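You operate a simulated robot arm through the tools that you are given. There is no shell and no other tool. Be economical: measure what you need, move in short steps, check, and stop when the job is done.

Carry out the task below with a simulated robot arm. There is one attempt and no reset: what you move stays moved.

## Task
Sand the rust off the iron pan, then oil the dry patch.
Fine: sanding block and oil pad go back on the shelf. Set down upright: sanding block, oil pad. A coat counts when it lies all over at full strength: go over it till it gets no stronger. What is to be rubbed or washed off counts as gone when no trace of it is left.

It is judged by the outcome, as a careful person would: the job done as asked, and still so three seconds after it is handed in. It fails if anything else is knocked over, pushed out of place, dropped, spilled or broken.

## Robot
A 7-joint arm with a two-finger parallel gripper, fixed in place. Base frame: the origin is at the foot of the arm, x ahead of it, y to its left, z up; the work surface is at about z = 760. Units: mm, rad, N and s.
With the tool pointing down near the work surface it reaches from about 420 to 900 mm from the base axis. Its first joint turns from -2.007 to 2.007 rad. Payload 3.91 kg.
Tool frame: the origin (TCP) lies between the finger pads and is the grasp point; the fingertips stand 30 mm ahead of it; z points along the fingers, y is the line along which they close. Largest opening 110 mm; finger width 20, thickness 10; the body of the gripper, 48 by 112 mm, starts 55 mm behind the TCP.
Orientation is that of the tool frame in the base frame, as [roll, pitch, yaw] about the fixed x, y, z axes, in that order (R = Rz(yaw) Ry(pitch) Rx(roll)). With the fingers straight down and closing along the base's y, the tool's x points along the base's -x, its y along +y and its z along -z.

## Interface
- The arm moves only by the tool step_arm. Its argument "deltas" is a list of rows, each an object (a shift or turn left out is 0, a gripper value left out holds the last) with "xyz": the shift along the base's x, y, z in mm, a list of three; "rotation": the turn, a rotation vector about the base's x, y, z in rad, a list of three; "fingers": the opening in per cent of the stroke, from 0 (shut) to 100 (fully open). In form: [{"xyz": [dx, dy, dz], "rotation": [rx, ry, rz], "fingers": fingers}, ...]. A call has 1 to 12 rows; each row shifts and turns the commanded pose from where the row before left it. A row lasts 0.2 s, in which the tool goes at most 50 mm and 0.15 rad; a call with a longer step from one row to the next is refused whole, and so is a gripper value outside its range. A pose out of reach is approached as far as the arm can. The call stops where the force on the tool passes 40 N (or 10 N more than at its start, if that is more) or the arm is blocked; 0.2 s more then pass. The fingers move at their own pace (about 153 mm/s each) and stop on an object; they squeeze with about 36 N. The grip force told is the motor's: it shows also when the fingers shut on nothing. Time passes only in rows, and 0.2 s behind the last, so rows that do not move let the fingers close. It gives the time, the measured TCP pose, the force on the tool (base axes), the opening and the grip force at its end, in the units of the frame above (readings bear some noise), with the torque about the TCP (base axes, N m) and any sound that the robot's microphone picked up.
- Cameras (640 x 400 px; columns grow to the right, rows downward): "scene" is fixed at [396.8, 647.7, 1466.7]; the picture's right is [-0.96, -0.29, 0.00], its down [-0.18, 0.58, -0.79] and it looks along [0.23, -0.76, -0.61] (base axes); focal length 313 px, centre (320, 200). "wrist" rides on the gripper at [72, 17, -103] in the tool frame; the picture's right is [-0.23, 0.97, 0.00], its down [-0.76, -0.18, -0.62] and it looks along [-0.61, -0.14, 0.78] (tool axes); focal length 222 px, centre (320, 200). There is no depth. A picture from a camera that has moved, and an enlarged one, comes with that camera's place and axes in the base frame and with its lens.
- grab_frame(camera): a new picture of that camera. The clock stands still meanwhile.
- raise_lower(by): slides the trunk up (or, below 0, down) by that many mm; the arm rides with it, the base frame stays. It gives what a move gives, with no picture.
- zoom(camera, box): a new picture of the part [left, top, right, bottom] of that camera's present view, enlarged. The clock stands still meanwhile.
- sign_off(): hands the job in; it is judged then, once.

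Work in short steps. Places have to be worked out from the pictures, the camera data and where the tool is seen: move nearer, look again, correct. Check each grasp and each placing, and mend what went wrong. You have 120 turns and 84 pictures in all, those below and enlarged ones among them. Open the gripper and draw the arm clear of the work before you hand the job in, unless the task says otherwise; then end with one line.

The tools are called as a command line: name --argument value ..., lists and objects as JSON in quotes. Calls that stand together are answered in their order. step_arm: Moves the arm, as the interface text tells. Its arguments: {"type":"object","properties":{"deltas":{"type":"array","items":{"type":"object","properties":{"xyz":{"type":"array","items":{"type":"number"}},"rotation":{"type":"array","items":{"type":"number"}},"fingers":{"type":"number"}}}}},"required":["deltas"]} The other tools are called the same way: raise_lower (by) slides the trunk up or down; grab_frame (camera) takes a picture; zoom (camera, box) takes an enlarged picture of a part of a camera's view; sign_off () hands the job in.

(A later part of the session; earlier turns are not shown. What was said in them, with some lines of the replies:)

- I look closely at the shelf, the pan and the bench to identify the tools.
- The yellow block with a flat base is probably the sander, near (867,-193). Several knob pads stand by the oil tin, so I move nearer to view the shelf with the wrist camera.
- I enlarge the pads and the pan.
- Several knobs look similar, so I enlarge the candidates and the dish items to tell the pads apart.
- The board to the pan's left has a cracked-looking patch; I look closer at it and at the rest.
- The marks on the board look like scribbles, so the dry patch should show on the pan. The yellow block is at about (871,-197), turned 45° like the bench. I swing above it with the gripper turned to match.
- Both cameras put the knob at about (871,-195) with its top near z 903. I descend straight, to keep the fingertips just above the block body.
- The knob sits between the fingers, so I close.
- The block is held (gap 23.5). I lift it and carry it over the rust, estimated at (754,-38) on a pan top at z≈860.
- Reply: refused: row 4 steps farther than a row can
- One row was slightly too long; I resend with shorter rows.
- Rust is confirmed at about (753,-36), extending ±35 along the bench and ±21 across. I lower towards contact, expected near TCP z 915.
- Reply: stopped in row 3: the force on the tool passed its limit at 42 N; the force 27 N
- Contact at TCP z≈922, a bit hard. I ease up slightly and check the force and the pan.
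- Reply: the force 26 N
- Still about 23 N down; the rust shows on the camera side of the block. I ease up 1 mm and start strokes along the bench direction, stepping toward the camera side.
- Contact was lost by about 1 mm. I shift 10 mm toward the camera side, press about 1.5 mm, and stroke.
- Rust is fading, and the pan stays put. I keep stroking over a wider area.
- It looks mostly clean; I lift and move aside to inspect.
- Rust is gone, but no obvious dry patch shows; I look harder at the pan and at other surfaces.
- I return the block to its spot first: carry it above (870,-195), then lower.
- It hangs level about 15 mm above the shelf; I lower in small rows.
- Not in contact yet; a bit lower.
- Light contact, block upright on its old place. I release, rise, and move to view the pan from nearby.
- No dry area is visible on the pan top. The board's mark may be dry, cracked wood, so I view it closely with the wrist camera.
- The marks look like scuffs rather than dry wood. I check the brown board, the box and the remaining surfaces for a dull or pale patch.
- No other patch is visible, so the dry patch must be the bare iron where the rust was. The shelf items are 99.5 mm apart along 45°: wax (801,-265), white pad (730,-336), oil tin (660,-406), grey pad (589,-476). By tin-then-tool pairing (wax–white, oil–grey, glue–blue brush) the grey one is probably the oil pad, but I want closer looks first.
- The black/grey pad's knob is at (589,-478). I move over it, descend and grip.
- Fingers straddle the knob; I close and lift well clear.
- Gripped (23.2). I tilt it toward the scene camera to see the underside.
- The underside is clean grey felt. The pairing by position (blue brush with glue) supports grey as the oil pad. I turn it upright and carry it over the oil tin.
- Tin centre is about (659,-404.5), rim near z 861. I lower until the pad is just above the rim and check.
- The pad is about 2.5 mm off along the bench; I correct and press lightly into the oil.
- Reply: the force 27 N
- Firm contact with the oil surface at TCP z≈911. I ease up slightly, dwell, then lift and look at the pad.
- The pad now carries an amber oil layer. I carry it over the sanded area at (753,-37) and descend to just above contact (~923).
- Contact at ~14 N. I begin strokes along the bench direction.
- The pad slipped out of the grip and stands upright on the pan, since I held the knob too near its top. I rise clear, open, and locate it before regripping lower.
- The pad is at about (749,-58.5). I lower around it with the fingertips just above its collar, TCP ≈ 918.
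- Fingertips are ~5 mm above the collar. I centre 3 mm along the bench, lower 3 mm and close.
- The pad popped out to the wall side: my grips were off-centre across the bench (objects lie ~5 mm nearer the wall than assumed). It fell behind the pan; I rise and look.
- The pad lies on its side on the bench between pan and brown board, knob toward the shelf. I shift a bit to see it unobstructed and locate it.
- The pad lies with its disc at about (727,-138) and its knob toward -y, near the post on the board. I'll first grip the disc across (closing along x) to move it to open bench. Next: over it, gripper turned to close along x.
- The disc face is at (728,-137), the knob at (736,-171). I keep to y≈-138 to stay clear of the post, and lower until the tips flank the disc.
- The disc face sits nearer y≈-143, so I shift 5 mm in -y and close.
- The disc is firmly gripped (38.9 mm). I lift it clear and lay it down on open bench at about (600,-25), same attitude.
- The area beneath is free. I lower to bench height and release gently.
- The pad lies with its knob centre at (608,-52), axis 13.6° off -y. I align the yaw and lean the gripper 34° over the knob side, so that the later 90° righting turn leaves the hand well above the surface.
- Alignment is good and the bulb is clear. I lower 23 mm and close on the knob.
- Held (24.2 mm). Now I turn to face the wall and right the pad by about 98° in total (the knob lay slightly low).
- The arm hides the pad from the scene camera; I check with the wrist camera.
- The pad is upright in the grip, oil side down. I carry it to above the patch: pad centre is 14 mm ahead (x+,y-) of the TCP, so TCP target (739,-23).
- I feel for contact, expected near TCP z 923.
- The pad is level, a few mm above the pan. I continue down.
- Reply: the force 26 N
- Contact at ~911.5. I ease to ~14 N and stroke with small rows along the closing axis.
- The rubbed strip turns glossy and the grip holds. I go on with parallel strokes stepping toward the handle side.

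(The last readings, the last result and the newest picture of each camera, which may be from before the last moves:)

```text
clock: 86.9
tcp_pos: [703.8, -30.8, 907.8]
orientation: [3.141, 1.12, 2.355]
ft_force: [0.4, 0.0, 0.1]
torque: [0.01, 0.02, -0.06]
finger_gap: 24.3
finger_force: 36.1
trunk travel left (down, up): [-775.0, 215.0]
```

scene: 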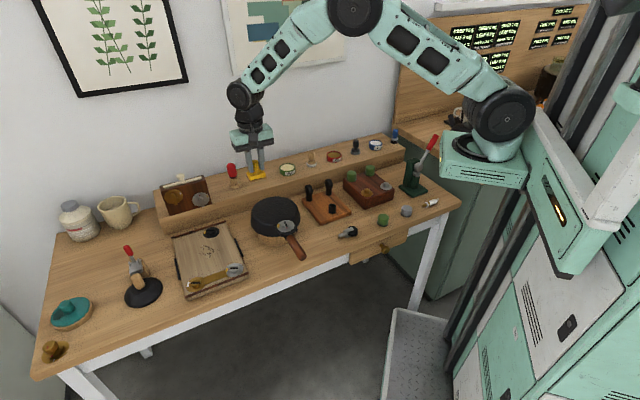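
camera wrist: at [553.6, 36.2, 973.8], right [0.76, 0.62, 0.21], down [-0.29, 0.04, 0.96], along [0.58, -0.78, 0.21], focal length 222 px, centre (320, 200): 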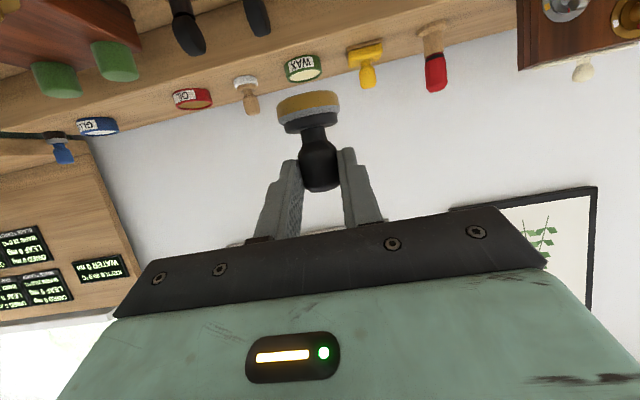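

No contact force now; I check the pad's attitude.

zoom --camera "wrist" --box '[200, 0, 440, 200]'

```text
2.00 times, centred on (320, 100) of wrist
camera zoom: at [627.4, 69.1, 888.0], right [0.76, 0.62, 0.21], down [-0.29, 0.04, 0.96], along [0.59, -0.78, 0.21], focal length 444 px, centre (320, 400)
```

zoom: 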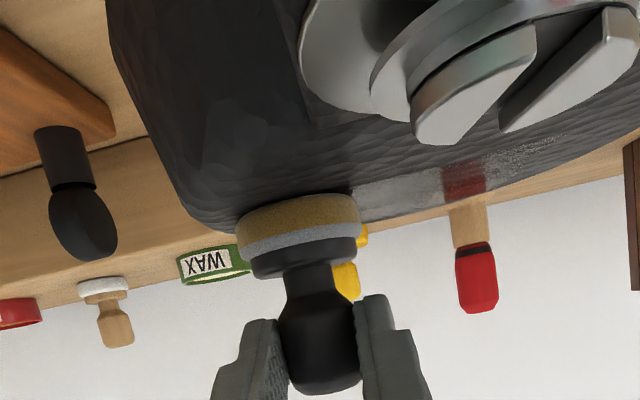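

The pad is still level, just floating; I lower a little to restore contact and stroke on.

step_arm --deltas '[{"xyz": [0, 0, -1]}, {"xyz": [0, 0, -1]}, {}]'

```text
clock: 87.7
tcp_pos: [704.9, -30.7, 908.0]
orientation: [3.14, 1.123, 2.356]
ft_force: [-1.2, -1.7, 9.0]
torque: [-0.32, -0.13, -0.03]
finger_gap: 24.3
finger_force: 35.5
trunk travel left (down, up): [-775.0, 215.0]
```

step_arm --deltas '[{"xyz": [6, 6, -0.3]}, {"xyz": [6, 6, -0.2]}, {"xyz": [6, 6, 0]}, {"xyz": [6, 6, 0]}, {"xyz": [6, 6, 0]}, {"xyz": [6, 6, 0]}, {"xyz": [6, 6, 0]}]'

step_arm --deltas '[{"xyz": [4, -4, 0]}, {"xyz": [3, -3, 0]}, {"xyz": [-6, -6, 0]}, {"xyz": [-6, -6, 0]}, {"xyz": [-6, -6, 0]}, {"xyz": [-6, -6, 0]}, {"xyz": [-6, -6, 0]}, {"xyz": [-6, -6, 0]}, {"xyz": [-6, -6, 0]}]'

step_arm --deltas '[{"xyz": [4, -4, 0]}, {"xyz": [3, -3, 0]}, {"xyz": [6, 6, 0]}, {"xyz": [6, 6, 0]}, {"xyz": [6, 6, 0]}, {"xyz": [6, 6, 0]}, {"xyz": [6, 6, 0]}, {"xyz": [6, 6, 0]}, {"xyz": [6, 6, 0]}]'

```text
clock: 89.3
tcp_pos: [745.9, 12.3, 907.6]
orientation: [3.139, 1.122, 2.353]
ft_force: [-3.7, -4.5, 19.9]
torque: [-0.62, -0.08, -0.14]
finger_gap: 24.5
finger_force: 36.8
trunk travel left (down, up): [-775.0, 215.0]
```

```text
clock: 91.3
tcp_pos: [710.7, -36.4, 905.9]
orientation: [3.138, 1.12, 2.355]
ft_force: [2.5, 2.4, 12.6]
torque: [-0.11, -0.37, 0.15]
finger_gap: 24.1
finger_force: 36.0
trunk travel left (down, up): [-775.0, 215.0]
```

```text
clock: 93.3
tcp_pos: [760.4, -2.5, 905.7]
orientation: [3.138, 1.122, 2.356]
ft_force: [-0.3, -0.2, 2.5]
torque: [-0.13, -0.03, -0.07]
finger_gap: 24.2
finger_force: 35.5
trunk travel left (down, up): [-775.0, 215.0]
```

Continuing with the wall-side passes, pressing a touch more.

step_arm --deltas '[{"xyz": [4, -4, -0.6]}, {"xyz": [2, -2, -0.4]}, {"xyz": [-6, -6, 0]}, {"xyz": [-6, -6, 0]}, {"xyz": [-6, -6, 0]}, {"xyz": [-6, -6, 0]}, {"xyz": [-6, -6, 0]}, {"xyz": [-6, -6, 0]}, {"xyz": [-6, -6, 0]}]'

step_arm --deltas '[{"xyz": [-3, 3, 0]}, {"xyz": [-4, 4, 0]}, {"xyz": [6, 6, 0]}, {"xyz": [6, 6, 0]}, {"xyz": [6, 6, 0]}, {"xyz": [6, 6, 0]}, {"xyz": [6, 6, 0]}, {"xyz": [6, 6, 0]}, {"xyz": [6, 6, 0]}]'

step_arm --deltas '[{"xyz": [-4, 4, 0]}, {"xyz": [-3, 3, 0]}, {"xyz": [-6, -6, 0]}, {"xyz": [-6, -6, 0]}, {"xyz": [-6, -6, 0]}, {"xyz": [-6, -6, 0]}, {"xyz": [-6, -6, 0]}, {"xyz": [-6, -6, 0]}, {"xyz": [-6, -6, 0]}]'

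```text
clock: 95.3
tcp_pos: [723.9, -51.1, 905.6]
orientation: [3.138, 1.125, 2.354]
ft_force: [3.1, 3.3, 12.7]
torque: [-0.1, -0.34, 0.18]
finger_gap: 24.4
finger_force: 35.9
trunk travel left (down, up): [-775.0, 215.0]
```

```text
clock: 97.3
tcp_pos: [757.8, -1.0, 905.0]
orientation: [3.139, 1.12, 2.356]
ft_force: [-1.2, -0.5, 4.4]
torque: [-0.13, -0.02, -0.05]
finger_gap: 24.2
finger_force: 35.7
trunk travel left (down, up): [-775.0, 215.0]
```

```text
clock: 99.3
tcp_pos: [709.3, -37.4, 904.8]
orientation: [3.141, 1.121, 2.354]
ft_force: [0.9, 1.1, -0.5]
torque: [0.0, 0.02, 0.01]
finger_gap: 24.4
finger_force: 35.5
trunk travel left (down, up): [-775.0, 215.0]
```

I lift and swing aside to inspect the coat from the scene camera.

step_arm --deltas '[{"xyz": [0, 0, 45]}, {"xyz": [0, 0, 45]}, {"xyz": [-35, -30, 10]}, {"xyz": [-35, -30, 0]}, {"xyz": [-35, -30, 0]}, {"xyz": [-30, -30, 0]}, {}]'

zoom --camera "scene" --box '[237, 180, 333, 240]'

```text
clock: 100.9
tcp_pos: [588.3, -149.3, 999.4]
orientation: [3.14, 1.12, 2.355]
ft_force: [-0.7, -0.1, -1.2]
torque: [-0.01, 0.03, 0.01]
finger_gap: 23.8
finger_force: 36.0
out of reach, approached as far as the arm can: row 6
trunk travel left (down, up): [-775.0, 215.0]
```

```text
6.67 times, centred on (285, 210) of scene
camera zoom: at [396.8, 647.7, 1466.7], right [-0.96, -0.29, 0.0], down [-0.18, 0.58, -0.79], along [0.23, -0.76, -0.61], focal length 2090 px, centre (553, 133)
```

zoom: 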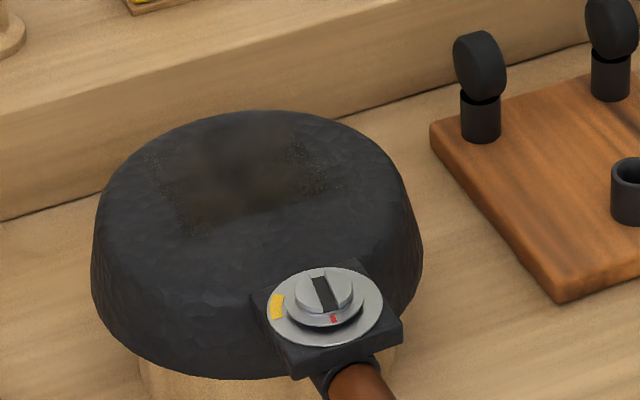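

The coat shows, with thin dotted parts at its left and right edges. I enlarge it.

zoom --camera "scene" --box '[254, 192, 294, 220]'

```text
14.29 times, centred on (274, 206) of scene
camera zoom: at [396.8, 647.7, 1466.7], right [-0.96, -0.29, 0.0], down [-0.18, 0.58, -0.79], along [0.23, -0.76, -0.61], focal length 4478 px, centre (977, 114)
```

zoom: 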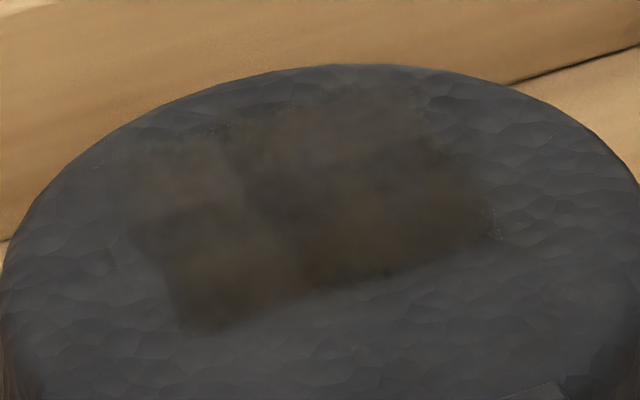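

The patch is roughly 70×60 mm, centred near (752,-26), with its left and wall side still weak. I return for a systematic second round, starting at its handle-side corner.

step_arm --deltas '[{"xyz": [30, 33, 0]}, {"xyz": [30, 33, 0]}, {"xyz": [30, 33, 0]}, {"xyz": [29, 33, 0]}, {"xyz": [0, 0, -45]}, {"xyz": [0, 0, -40]}, {"xyz": [0, 0, -6]}, {}]'

step_arm --deltas '[{"xyz": [0, 0, -2]}, {"xyz": [0, 0, -1.5]}, {}]'

```text
clock: 102.7
tcp_pos: [709.7, -16.9, 906.5]
orientation: [3.139, 1.121, 2.354]
ft_force: [-0.4, -0.1, -0.7]
torque: [0.05, 0.0, -0.04]
finger_gap: 23.8
finger_force: 36.0
trunk travel left (down, up): [-775.0, 215.0]
```

```text
clock: 103.5
tcp_pos: [709.0, -17.7, 905.9]
orientation: [3.137, 1.12, 2.352]
ft_force: [-0.5, -0.1, 11.3]
torque: [-0.26, -0.07, 0.05]
finger_gap: 24.1
finger_force: 35.9
trunk travel left (down, up): [-775.0, 215.0]
```

step_arm --deltas '[{"xyz": [6, 6, -0.3]}, {"xyz": [6, 6, 0]}, {"xyz": [6, 6, 0]}, {"xyz": [6, 6, 0]}, {"xyz": [6, 6, 0]}, {"xyz": [6, 6, 0]}, {"xyz": [3, -3, 0]}, {"xyz": [2.7, -2.7, -0.3]}]'

step_arm --deltas '[{"xyz": [-6, -6, -0.2]}, {"xyz": [-6, -6, 0]}, {"xyz": [-6, -6, 0]}, {"xyz": [-6, -6, 0]}, {"xyz": [-6, -6, 0]}, {"xyz": [-6, -6, 0]}, {"xyz": [3, -3, 0]}, {"xyz": [2.7, -2.7, 0]}]'

step_arm --deltas '[{"xyz": [6, 6, 0]}, {"xyz": [6, 6, 0]}, {"xyz": [6, 6, 0]}, {"xyz": [6, 6, 0]}, {"xyz": [6, 6, 0]}, {"xyz": [6, 6, 0]}, {"xyz": [3, -3, 0]}, {"xyz": [2.7, -2.7, 0]}]'

```text
clock: 105.3
tcp_pos: [750.4, 13.5, 904.4]
orientation: [3.132, 1.122, 2.352]
ft_force: [-5.8, 6.2, 24.6]
torque: [-0.25, -0.05, -0.02]
finger_gap: 23.7
finger_force: 36.1
trunk travel left (down, up): [-775.0, 215.0]
```

```text
clock: 107.1
tcp_pos: [719.7, -30.0, 902.6]
orientation: [3.14, 1.121, 2.354]
ft_force: [-4.4, 4.0, 17.8]
torque: [-0.16, -0.09, 0.03]
finger_gap: 23.7
finger_force: 35.3
trunk travel left (down, up): [-775.0, 215.0]
```

```text
clock: 108.9
tcp_pos: [761.2, 2.0, 902.9]
orientation: [3.136, 1.12, 2.355]
ft_force: [-1.4, 4.3, 12.2]
torque: [-0.06, -0.13, 0.09]
finger_gap: 23.7
finger_force: 36.2
trunk travel left (down, up): [-775.0, 215.0]
```

step_arm --deltas '[{"xyz": [-6, -6, 0]}, {"xyz": [-6, -6, 0]}, {"xyz": [-6, -6, 0]}, {"xyz": [-6, -6, 0]}, {"xyz": [-6, -6, 0]}, {"xyz": [-6, -6, 0]}, {"xyz": [3, -3, 0]}, {"xyz": [2.7, -2.7, 0]}]'

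step_arm --deltas '[{"xyz": [6, 6, 0]}, {"xyz": [6, 6, 0]}, {"xyz": [6, 6, 0]}, {"xyz": [6, 6, 0]}, {"xyz": [6, 6, 0]}, {"xyz": [6, 6, 0]}, {"xyz": [2, -2, 0]}, {"xyz": [2, -2, 0]}]'

zoom --camera "wrist" --box '[200, 0, 440, 200]'

```text
clock: 110.7
tcp_pos: [730.5, -41.8, 903.0]
orientation: [-3.14, 1.12, 2.356]
ft_force: [-2.6, 1.9, 9.3]
torque: [-0.09, -0.03, -0.03]
finger_gap: 23.8
finger_force: 36.1
trunk travel left (down, up): [-775.0, 215.0]
```

```text
clock: 112.5
tcp_pos: [770.6, -9.1, 903.5]
orientation: [3.138, 1.12, 2.354]
ft_force: [-1.0, 2.4, 5.1]
torque: [-0.01, -0.08, 0.01]
finger_gap: 24.0
finger_force: 35.5
trunk travel left (down, up): [-775.0, 215.0]
```

```text
2.00 times, centred on (320, 100) of wrist
camera zoom: at [694.6, 91.4, 882.6], right [0.76, 0.62, 0.21], down [-0.29, 0.04, 0.96], along [0.59, -0.78, 0.21], focal length 444 px, centre (320, 400)
```

zoom: 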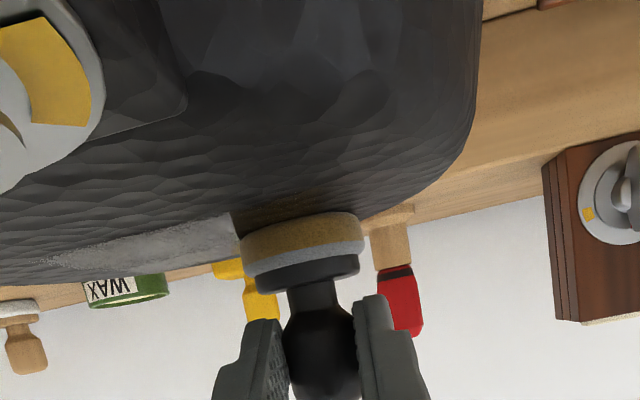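

Coat glossy and the pad upright. I do the return round over all rows with slightly more pressure.

step_arm --deltas '[{"xyz": [0, 0, -0.5]}, {"xyz": [-6, -6, 0]}, {"xyz": [-6, -6, 0]}, {"xyz": [-6, -6, 0]}, {"xyz": [-6, -6, 0]}, {"xyz": [-6, -6, 0]}, {"xyz": [-6, -6, 0]}, {"xyz": [-4, 4, 0]}, {"xyz": [-3, 3, 0]}]'

step_arm --deltas '[{"xyz": [6, 6, -0.3]}, {"xyz": [6, 6, 0]}, {"xyz": [6, 6, 0]}, {"xyz": [6, 6, 0]}, {"xyz": [6, 6, 0]}, {"xyz": [6, 6, 0]}, {"xyz": [3, 3, 0]}, {"xyz": [-3, 3, 0]}, {"xyz": [-3, 3, 0]}]'

step_arm --deltas '[{"xyz": [-6, -6, -0.3]}, {"xyz": [-6, -6, 0]}, {"xyz": [-6, -6, 0]}, {"xyz": [-6, -6, 0]}, {"xyz": [-6, -6, 0]}, {"xyz": [-6, -6, 0]}, {"xyz": [-3, -3, 0]}, {"xyz": [-3, 3, 0]}, {"xyz": [-3, 3, 0]}]'

step_arm --deltas '[{"xyz": [6, 6, -0.3]}, {"xyz": [6, 6, 0]}, {"xyz": [6, 6, 0]}, {"xyz": [6, 6, 0]}, {"xyz": [6, 6, 0]}, {"xyz": [6, 6, 0]}, {"xyz": [3, 3, 0]}, {"xyz": [-3, 3, 0]}, {"xyz": [-3, 3, 0]}]'

step_arm --deltas '[{"xyz": [-6, -6, -0.3]}, {"xyz": [-6, -6, 0]}, {"xyz": [-6, -6, 0]}, {"xyz": [-6, -6, 0]}, {"xyz": [-6, -6, 0]}, {"xyz": [-6, -6, 0]}, {"xyz": [-3, -3, 0]}]'

```text
clock: 114.5
tcp_pos: [728.0, -39.7, 902.7]
orientation: [3.139, 1.122, 2.356]
ft_force: [2.0, -2.5, 8.2]
torque: [-0.3, -0.21, 0.06]
finger_gap: 23.4
finger_force: 36.5
trunk travel left (down, up): [-775.0, 215.0]
```

```text
clock: 116.5
tcp_pos: [761.9, 7.5, 902.3]
orientation: [3.138, 1.121, 2.354]
ft_force: [2.5, -2.2, 10.2]
torque: [-0.25, -0.31, 0.05]
finger_gap: 23.7
finger_force: 35.8
trunk travel left (down, up): [-775.0, 215.0]
```

```text
clock: 118.5
tcp_pos: [715.7, -27.2, 901.5]
orientation: [3.14, 1.124, 2.354]
ft_force: [3.1, -5.6, 19.0]
torque: [-0.57, -0.42, 0.0]
finger_gap: 23.8
finger_force: 35.8
trunk travel left (down, up): [-775.0, 215.0]
```

```text
clock: 120.5
tcp_pos: [750.3, 20.2, 902.5]
orientation: [3.133, 1.12, 2.354]
ft_force: [6.9, -2.0, 17.5]
torque: [-0.38, -0.58, 0.01]
finger_gap: 23.8
finger_force: 35.9
trunk travel left (down, up): [-775.0, 215.0]
```

```text
clock: 122.1
tcp_pos: [710.6, -20.4, 901.7]
orientation: [3.134, 1.123, 2.353]
ft_force: [4.7, 3.2, 18.8]
torque: [-0.27, -0.43, 0.14]
finger_gap: 23.8
finger_force: 36.1
trunk travel left (down, up): [-775.0, 215.0]
```

Good contact throughout. I lift and swing aside to inspect again.

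step_arm --deltas '[{"xyz": [0, 0, 45]}, {"xyz": [0, 0, 45]}, {"xyz": [-34, -30, 10]}, {"xyz": [-34, -30, 0]}, {"xyz": [-34, -30, 0]}, {"xyz": [-15, -30, 0]}, {}]'

zoom --camera "scene" --box '[250, 190, 298, 225]'

```text
clock: 123.7
tcp_pos: [593.2, -140.6, 1001.1]
orientation: [3.14, 1.122, 2.356]
ft_force: [-0.2, -0.1, -0.1]
torque: [0.02, -0.02, 0.03]
finger_gap: 23.8
finger_force: 36.0
trunk travel left (down, up): [-775.0, 215.0]
```

```text
11.43 times, centred on (274, 208) of scene
camera zoom: at [396.8, 647.7, 1466.7], right [-0.96, -0.29, 0.0], down [-0.18, 0.58, -0.79], along [0.23, -0.76, -0.61], focal length 3582 px, centre (846, 114)
```

zoom: 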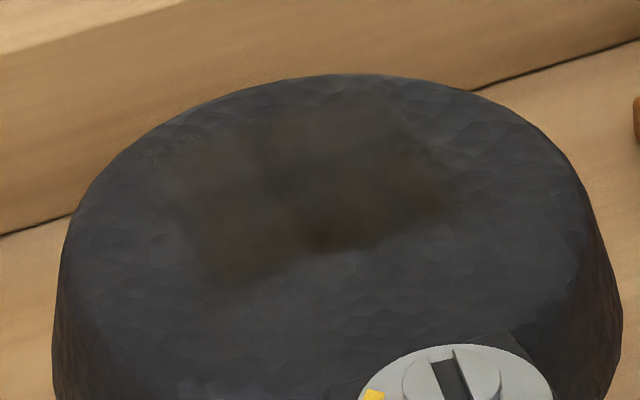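

Most of it is even now; only the wall-side edge and far-left corner look thin. I go back and work that edge, first lowering at its right end.

step_arm --deltas '[{"xyz": [37, 22.5, 0]}, {"xyz": [37, 22.5, 0]}, {"xyz": [37, 22.5, 0]}, {"xyz": [37, 22.5, 0]}, {"xyz": [0, 0, -45]}, {"xyz": [0, 0, -45]}, {"xyz": [0, 0, -6]}, {}]'

step_arm --deltas '[{"xyz": [0, 0, -2]}, {"xyz": [0, 0, -1]}, {}]'

```text
clock: 125.5
tcp_pos: [741.3, -49.7, 905.0]
orientation: [3.139, 1.121, 2.356]
ft_force: [-0.9, -0.3, 0.0]
torque: [0.01, -0.02, 0.0]
finger_gap: 23.5
finger_force: 35.6
trunk travel left (down, up): [-775.0, 215.0]
```

```text
clock: 126.3
tcp_pos: [740.3, -49.7, 901.4]
orientation: [3.137, 1.12, 2.354]
ft_force: [-0.3, 0.0, 1.1]
torque: [-0.01, 0.0, -0.05]
finger_gap: 23.6
finger_force: 36.0
trunk travel left (down, up): [-775.0, 215.0]
```

step_arm --deltas '[{"xyz": [0, 0, -1.2]}, {"xyz": [6, 6, 0]}, {"xyz": [6, 6, 0]}, {"xyz": [6, 6, 0]}, {"xyz": [6, 6, 0]}, {"xyz": [6, 6, 0]}, {"xyz": [6, 6, 0]}, {"xyz": [3, 3, 0]}]'

step_arm --deltas '[{"xyz": [-6, -6, -0.2]}, {"xyz": [-6, -6, 0]}, {"xyz": [-6, -6, 0]}, {"xyz": [-6, -6, 0]}, {"xyz": [-6, -6, 0]}, {"xyz": [-6, -6, 0]}, {"xyz": [-4, 4, 0]}]'

step_arm --deltas '[{"xyz": [6, 6, 0]}, {"xyz": [6, 6, 0]}, {"xyz": [6, 6, 0]}, {"xyz": [6, 6, 0]}, {"xyz": [6, 6, 0]}, {"xyz": [6, 6, 0]}, {"xyz": [3, 3, 0]}, {"xyz": [-4, 4, 0]}]'

step_arm --deltas '[{"xyz": [-6, -6, 0]}, {"xyz": [-6, -6, 0]}, {"xyz": [-6, -6, 0]}, {"xyz": [-6, -6, 0]}, {"xyz": [-4, 4, 0]}, {"xyz": [6, 6, 0]}, {"xyz": [6, 6, 0]}, {"xyz": [6, 6, 0]}, {"xyz": [6, 6, 0]}]'

```text
clock: 128.1
tcp_pos: [779.9, -11.1, 902.3]
orientation: [-3.142, 1.121, 2.355]
ft_force: [-4.7, -5.3, 18.3]
torque: [-0.42, -0.17, -0.12]
finger_gap: 23.6
finger_force: 36.1
trunk travel left (down, up): [-775.0, 215.0]
```

```text
clock: 129.7
tcp_pos: [740.4, -44.8, 902.0]
orientation: [3.14, 1.122, 2.354]
ft_force: [4.9, -3.0, 19.1]
torque: [-0.51, -0.45, 0.06]
finger_gap: 23.5
finger_force: 35.5
trunk travel left (down, up): [-775.0, 215.0]
```

```text
clock: 131.5
tcp_pos: [775.5, 0.9, 901.9]
orientation: [3.135, 1.122, 2.353]
ft_force: [3.9, -4.3, 19.8]
torque: [-0.41, -0.56, 0.01]
finger_gap: 23.7
finger_force: 35.9
trunk travel left (down, up): [-775.0, 215.0]
```

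```text
clock: 133.5
tcp_pos: [770.1, 4.8, 901.5]
orientation: [3.139, 1.121, 2.353]
ft_force: [-2.8, -3.7, 14.2]
torque: [-0.32, -0.15, -0.11]
finger_gap: 23.5
finger_force: 35.9
trunk travel left (down, up): [-775.0, 215.0]
```

I also rub along the left edge and do one more full round.

step_arm --deltas '[{"xyz": [3, 3, 0]}, {"xyz": [-5, 5, 0]}, {"xyz": [-5, 5, 0]}, {"xyz": [-5, 5, 0]}, {"xyz": [5, -5, 0]}, {"xyz": [5, -5, 0]}, {"xyz": [5, -5, 0]}, {"xyz": [5, -5, 0]}, {"xyz": [-4, -4, 0]}, {"xyz": [-5, 5, 0]}, {"xyz": [-5, 5, 0]}, {"xyz": [-5, 5, 0]}]'

step_arm --deltas '[{"xyz": [-6, -6, 0]}, {"xyz": [-6, -6, 0]}, {"xyz": [-6, -6, 0]}, {"xyz": [-6, -6, 0]}, {"xyz": [-6, -6, 0]}, {"xyz": [-6, -6, 0]}, {"xyz": [4, -4, 0]}, {"xyz": [3, -3, 0]}]'

step_arm --deltas '[{"xyz": [6, 6, 0]}, {"xyz": [6, 6, 0]}, {"xyz": [6, 6, 0]}, {"xyz": [6, 6, 0]}, {"xyz": [6, 6, 0]}, {"xyz": [6, 6, 0]}, {"xyz": [4, -4, 0]}, {"xyz": [3, -3, 0]}]'

step_arm --deltas '[{"xyz": [-6, -6, 0]}, {"xyz": [-6, -6, 0]}, {"xyz": [-6, -6, 0]}, {"xyz": [-6, -6, 0]}, {"xyz": [-6, -6, 0]}, {"xyz": [-6, -6, 0]}, {"xyz": [4, -4, 0]}, {"xyz": [3, -3, 0]}]'

step_arm --deltas '[{"xyz": [6, 6, 0]}, {"xyz": [6, 6, 0]}, {"xyz": [6, 6, 0]}, {"xyz": [6, 6, 0]}, {"xyz": [6, 6, 0]}, {"xyz": [6, 6, 0]}]'

```text
clock: 136.1
tcp_pos: [760.2, 13.1, 901.4]
orientation: [3.14, 1.122, 2.354]
ft_force: [3.6, -4.0, 15.8]
torque: [-0.45, -0.38, 0.03]
finger_gap: 23.6
finger_force: 36.1
trunk travel left (down, up): [-775.0, 215.0]
```

```text
clock: 137.9
tcp_pos: [729.6, -29.5, 901.2]
orientation: [3.14, 1.122, 2.354]
ft_force: [-5.1, 3.5, 19.7]
torque: [-0.22, -0.04, -0.05]
finger_gap: 23.5
finger_force: 35.7
trunk travel left (down, up): [-775.0, 215.0]
```

```text
clock: 139.7
tcp_pos: [773.5, 0.1, 900.3]
orientation: [3.137, 1.12, 2.355]
ft_force: [-1.6, 4.7, 11.8]
torque: [-0.02, -0.15, 0.04]
finger_gap: 23.7
finger_force: 36.2
trunk travel left (down, up): [-775.0, 215.0]
```

```text
clock: 141.5
tcp_pos: [744.0, -44.3, 900.6]
orientation: [3.142, 1.122, 2.357]
ft_force: [-4.3, 2.1, 14.3]
torque: [-0.17, -0.03, -0.05]
finger_gap: 23.7
finger_force: 36.3
trunk travel left (down, up): [-775.0, 215.0]
```

```text
clock: 142.9
tcp_pos: [781.1, -8.1, 900.8]
orientation: [3.138, 1.12, 2.354]
ft_force: [-2.2, -2.0, 10.9]
torque: [-0.21, -0.1, -0.08]
finger_gap: 23.8
finger_force: 35.6
trunk travel left (down, up): [-775.0, 215.0]
```

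step_arm --deltas '[{"xyz": [0, 0, 45]}, {"xyz": [0, 0, 45]}, {"xyz": [-37, -26, 10]}, {"xyz": [-37, -26, 0]}, {"xyz": [-37, -26, 0]}, {"xyz": [-37, -26, 0]}, {"xyz": [-37, -26, 0]}, {}]'

zoom --camera "scene" --box '[250, 190, 298, 225]'

```text
clock: 144.7
tcp_pos: [596.1, -138.2, 1001.1]
orientation: [3.14, 1.12, 2.355]
ft_force: [-0.6, 0.4, 0.6]
torque: [0.02, 0.03, 0.02]
finger_gap: 23.6
finger_force: 36.2
trunk travel left (down, up): [-775.0, 215.0]
```

```text
11.43 times, centred on (274, 208) of scene
camera zoom: at [396.8, 647.7, 1466.7], right [-0.96, -0.29, 0.0], down [-0.18, 0.58, -0.79], along [0.23, -0.76, -0.61], focal length 3582 px, centre (846, 114)
```

zoom: 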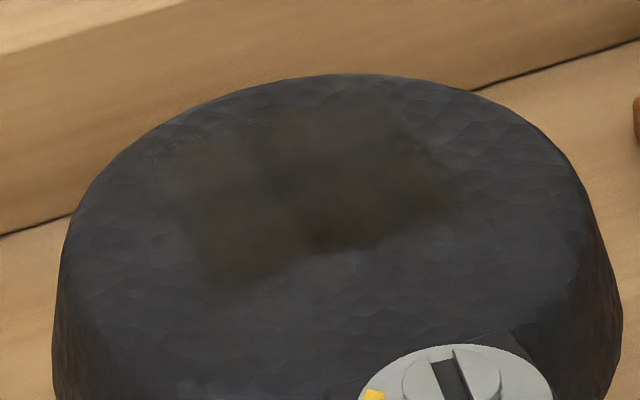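

The coat looks unchanged from before the last round, so it has reached full strength. To put the pad back safely I need a vertical grip, so I set it upright on the pan middle first and regrip from above.

step_arm --deltas '[{"xyz": [34.5, 33, 0]}, {"xyz": [34.5, 33, 0]}, {"xyz": [34.5, 33, 0]}, {"xyz": [34.5, 33, 0]}, {"xyz": [0, 0, -45]}, {"xyz": [0, 0, -45]}, {"xyz": [0, 0, -7]}, {}]'

step_arm --deltas '[{"xyz": [0, 0, -1.5]}, {"xyz": [0, 0, -1]}, {}]'

```text
clock: 146.5
tcp_pos: [735.9, -5.9, 903.3]
orientation: [3.138, 1.12, 2.356]
ft_force: [0.5, 0.5, -0.3]
torque: [0.02, 0.04, -0.01]
finger_gap: 23.6
finger_force: 35.7
trunk travel left (down, up): [-775.0, 215.0]
```

```text
clock: 147.3
tcp_pos: [735.5, -5.8, 901.8]
orientation: [3.14, 1.121, 2.356]
ft_force: [0.6, 0.6, -0.6]
torque: [-0.01, 0.0, -0.03]
finger_gap: 23.5
finger_force: 35.8
trunk travel left (down, up): [-775.0, 215.0]
```

step_arm --deltas '[{"xyz": [0, 0, -1]}, {"xyz": [0, 0, -0.7]}, {}]'

zoom --camera "wrist" --box '[220, 50, 420, 200]'

```text
clock: 148.1
tcp_pos: [734.4, -5.9, 900.1]
orientation: [3.138, 1.122, 2.353]
ft_force: [0.0, -1.0, 9.0]
torque: [-0.22, -0.17, 0.01]
finger_gap: 23.6
finger_force: 35.5
trunk travel left (down, up): [-775.0, 215.0]
```

```text
2.67 times, centred on (320, 125) of wrist
camera zoom: at [658.3, 93.5, 880.3], right [0.76, 0.62, 0.21], down [-0.29, 0.04, 0.96], along [0.59, -0.78, 0.21], focal length 592 px, centre (320, 400)
```

zoom: 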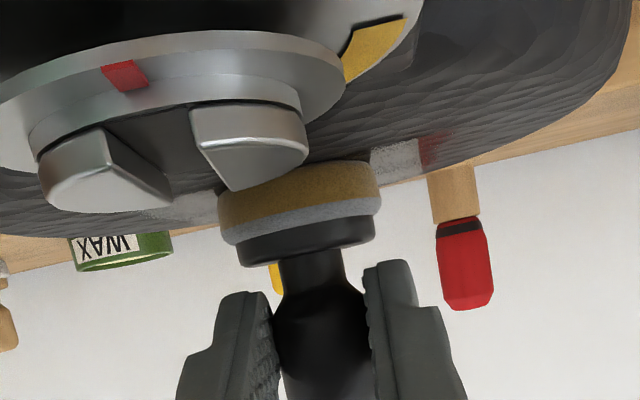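

The pad stands flat on the pan, centred about (750,-21). I ease the pressure, open, and back straight off along the fingers.

step_arm --deltas '[{"xyz": [0, 0, 0.7]}, {"fingers": 30}, {"fingers": 55}, {}, {"xyz": [-13, 13, 9]}, {"xyz": [-20, 20, 16]}, {"xyz": [-20, 20, 30]}, {"xyz": [0, 0, 45]}, {"xyz": [0, 0, 45]}]'

```text
clock: 150.1
tcp_pos: [682.2, 46.5, 1045.0]
orientation: [3.14, 1.12, 2.356]
ft_force: [1.0, -0.4, -0.1]
torque: [-0.05, 0.01, -0.05]
finger_gap: 60.3
finger_force: 0.2
trunk travel left (down, up): [-775.0, 215.0]
```

Now I bring the gripper vertical again and turn it to close across the bench (along the direction where my estimate is less certain).

step_arm --deltas '[{"rotation": [0.0991, 0.0991, 0]}, {"rotation": [0.0991, 0.0991, 0]}, {"rotation": [0.0991, 0.0991, 0]}, {"rotation": [0.0991, 0.0991, 0]}, {"rotation": [0.0991, 0.0991, 0]}, {"rotation": [0.0991, 0.0991, 0]}, {"rotation": [0.0991, 0.0991, 0]}, {"rotation": [0.0991, 0.0991, 0]}, {"rotation": [0, 0, 0.143]}, {"rotation": [0, 0, 0.143]}, {"rotation": [0, 0, 0.143]}, {"rotation": [0, 0, 0.143]}]'

step_arm --deltas '[{"xyz": [9, -9, 0], "rotation": [0, 0, 0.143]}, {"xyz": [9, -9, 0], "rotation": [0, 0, 0.143]}, {"xyz": [9, -9, 0], "rotation": [0, 0, 0.143]}, {"xyz": [10, -10, 0], "rotation": [0, 0, 0.143]}, {"xyz": [10, -10, 0], "rotation": [0, 0, 0.143]}, {"xyz": [10, -10, 0], "rotation": [0, 0, 0.143]}, {"xyz": [10, -10, 0], "rotation": [0, 0, 0.141]}, {"xyz": [0, 0, -35]}, {}]'

grab_frame --camera "wrist"

```text
clock: 152.7
tcp_pos: [681.4, 46.9, 1044.0]
orientation: [3.14, 0.001, 2.929]
ft_force: [-0.3, 0.7, -0.5]
torque: [0.01, 0.04, 0.02]
finger_gap: 60.7
finger_force: 0.0
trunk travel left (down, up): [-775.0, 215.0]
```

```text
clock: 154.7
tcp_pos: [748.0, -20.2, 1010.6]
orientation: [3.14, -0.002, -2.357]
ft_force: [0.1, -0.8, 0.4]
torque: [-0.01, 0.03, 0.04]
finger_gap: 60.5
finger_force: 0.0
trunk travel left (down, up): [-775.0, 215.0]
```

```text
2 pictures are left
camera wrist: at [685.1, -60.1, 1114.2], right [-0.53, 0.85, 0.0], down [0.66, 0.41, 0.62], along [0.53, 0.33, -0.78], focal length 222 px, centre (320, 200)
```

wrist: 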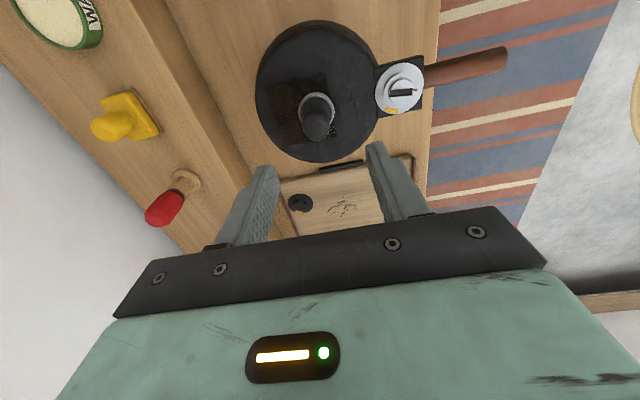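

The pad stands upright on the oiled (evenly dark) square at about (747,-24). I lower around it and close across the bench.

step_arm --deltas '[{"xyz": [-0.7, -3.6, -40]}, {"xyz": [0, 0, -35]}, {"xyz": [0, 0, -16]}, {}]'

step_arm --deltas '[{"fingers": 30}, {"fingers": 20}, {}]'

```text
clock: 155.7
tcp_pos: [747.6, -24.8, 917.7]
orientation: [3.139, 0.0, -2.359]
ft_force: [-0.8, 0.4, 0.6]
torque: [-0.03, 0.02, -0.04]
finger_gap: 60.5
finger_force: 0.0
trunk travel left (down, up): [-775.0, 215.0]
```

```text
clock: 156.5
tcp_pos: [747.7, -24.0, 919.3]
orientation: [3.14, 0.0, -2.355]
ft_force: [0.1, 0.0, 0.2]
torque: [0.0, -0.01, 0.02]
finger_gap: 24.3
finger_force: 36.0
trunk travel left (down, up): [-775.0, 215.0]
```

Gripped at its full diameter (24.3). I lift and carry it to its vacant place on the shelf, (590,-479).

step_arm --deltas '[{"fingers": 0}, {"xyz": [0, 0, 20]}, {"xyz": [0, 0, 45]}, {"xyz": [0, 0, 35]}, {"xyz": [-15.7, -45.5, 0]}, {"xyz": [-15.7, -45.5, 0]}, {"xyz": [-15.7, -45.5, 0]}, {"xyz": [-15.7, -45.5, 0]}, {"xyz": [-15.7, -45.5, 0]}, {"xyz": [-15.7, -45.5, 0]}, {"xyz": [-15.7, -45.5, 0]}, {"xyz": [-15.7, -45.5, 0]}]'

step_arm --deltas '[{"xyz": [-15.7, -45.5, 0]}, {"xyz": [-15.7, -46, 0]}, {"xyz": [0, 0, -45]}, {"xyz": [0, 0, -45]}, {"xyz": [0, 0, -25]}, {}]'

```text
clock: 159.1
tcp_pos: [622.3, -385.1, 1017.7]
orientation: [3.141, -0.003, -2.354]
ft_force: [0.1, 1.1, -0.8]
torque: [-0.06, 0.05, 0.0]
finger_gap: 24.6
finger_force: 35.9
trunk travel left (down, up): [-775.0, 215.0]
```

```text
clock: 160.5
tcp_pos: [591.4, -480.1, 903.7]
orientation: [3.14, -0.002, -2.358]
ft_force: [0.4, 0.8, -0.3]
torque: [0.01, -0.01, -0.02]
finger_gap: 24.6
finger_force: 35.9
trunk travel left (down, up): [-775.0, 215.0]
```

I check how it hangs above the shelf before lowering.

zoom --camera "scene" --box '[318, 105, 398, 165]'

step_arm --deltas '[{"xyz": [0, 0, -7]}, {"xyz": [0, 0, -3]}, {}]'

```text
6.67 times, centred on (358, 135) of scene
camera zoom: at [396.8, 647.7, 1466.7], right [-0.96, -0.29, 0.0], down [-0.18, 0.58, -0.79], along [0.23, -0.76, -0.61], focal length 2090 px, centre (67, 633)
```

zoom: 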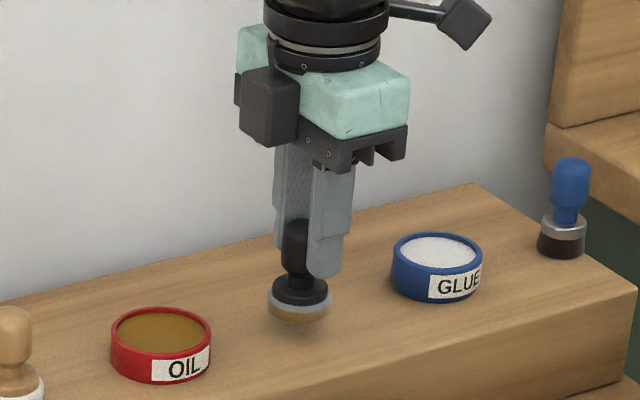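

```text
clock: 161.3
tcp_pos: [591.6, -479.0, 893.1]
orientation: [3.14, 0.0, -2.356]
ft_force: [0.0, -0.3, 0.6]
torque: [-0.03, 0.0, 0.04]
finger_gap: 24.4
finger_force: 35.7
trunk travel left (down, up): [-775.0, 215.0]
```

Upright and midway between the tins; I lower the last millimetres to contact.

step_arm --deltas '[{"xyz": [0, 0, -1.5]}, {"xyz": [0, 0, -1]}, {}]'

```text
clock: 162.1
tcp_pos: [590.7, -479.7, 891.3]
orientation: [3.14, 0.001, -2.355]
ft_force: [1.1, 0.0, -0.9]
torque: [-0.02, 0.0, 0.02]
finger_gap: 24.5
finger_force: 36.0
trunk travel left (down, up): [-775.0, 215.0]
```

step_arm --deltas '[{"xyz": [0, 0, -1]}, {"xyz": [0, 0, -0.7]}, {}]'

```text
clock: 162.9
tcp_pos: [590.9, -478.4, 891.0]
orientation: [-3.141, 0.001, -2.358]
ft_force: [-2.6, 1.1, 14.1]
torque: [0.06, 0.03, 0.02]
finger_gap: 24.5
finger_force: 36.1
trunk travel left (down, up): [-775.0, 215.0]
```

Contact at 14 N. I ease slightly, open, and rise straight up, then draw clear.

step_arm --deltas '[{"xyz": [0, 0, 0.9]}, {"fingers": 35}, {"fingers": 50}, {}, {"xyz": [0, 0, 20]}, {"xyz": [0, 0, 45]}, {"xyz": [0, 0, 45]}, {"xyz": [0, 40, 20]}, {"xyz": [0, 45, 10]}, {"xyz": [0, 45, 0]}, {"xyz": [0, 45, 0]}, {}]'

grab_frame --camera "scene"

```text
clock: 165.5
tcp_pos: [590.9, -302.4, 1031.1]
orientation: [3.141, -0.002, -2.358]
ft_force: [-0.3, 1.2, 0.6]
torque: [0.05, 0.02, 0.01]
finger_gap: 55.0
finger_force: 0.1
trunk travel left (down, up): [-775.0, 215.0]
```

```text
0 pictures are left
```

scene: 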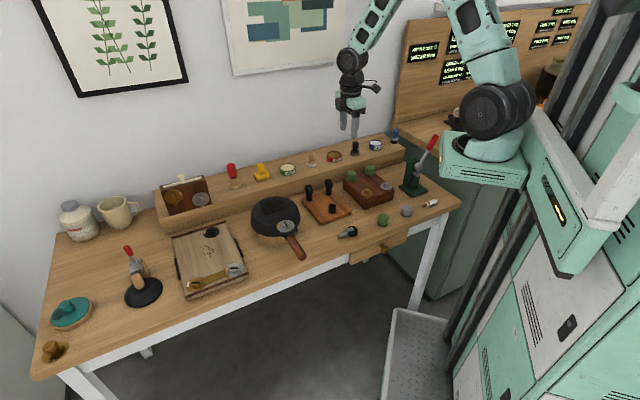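

The sanding block and the oil pad both stand upright on the shelf, everything else is in place, and the arm is clear with the gripper open. I hand in.

sign_off

```text
The job is handed in.
```

The rust is sanded off the pan, and I oiled the patch where it was until the coat stopped getting stronger; both tools are back upright on the shelf. The oil pad slipped from the gripper twice and once fell onto the bench, oil side exposed. I put it back, but didn't check the bench for an oil mark. I also had to infer two things: that the dry patch was where the rust had been, and that the grey-felt pad was the oil pad.
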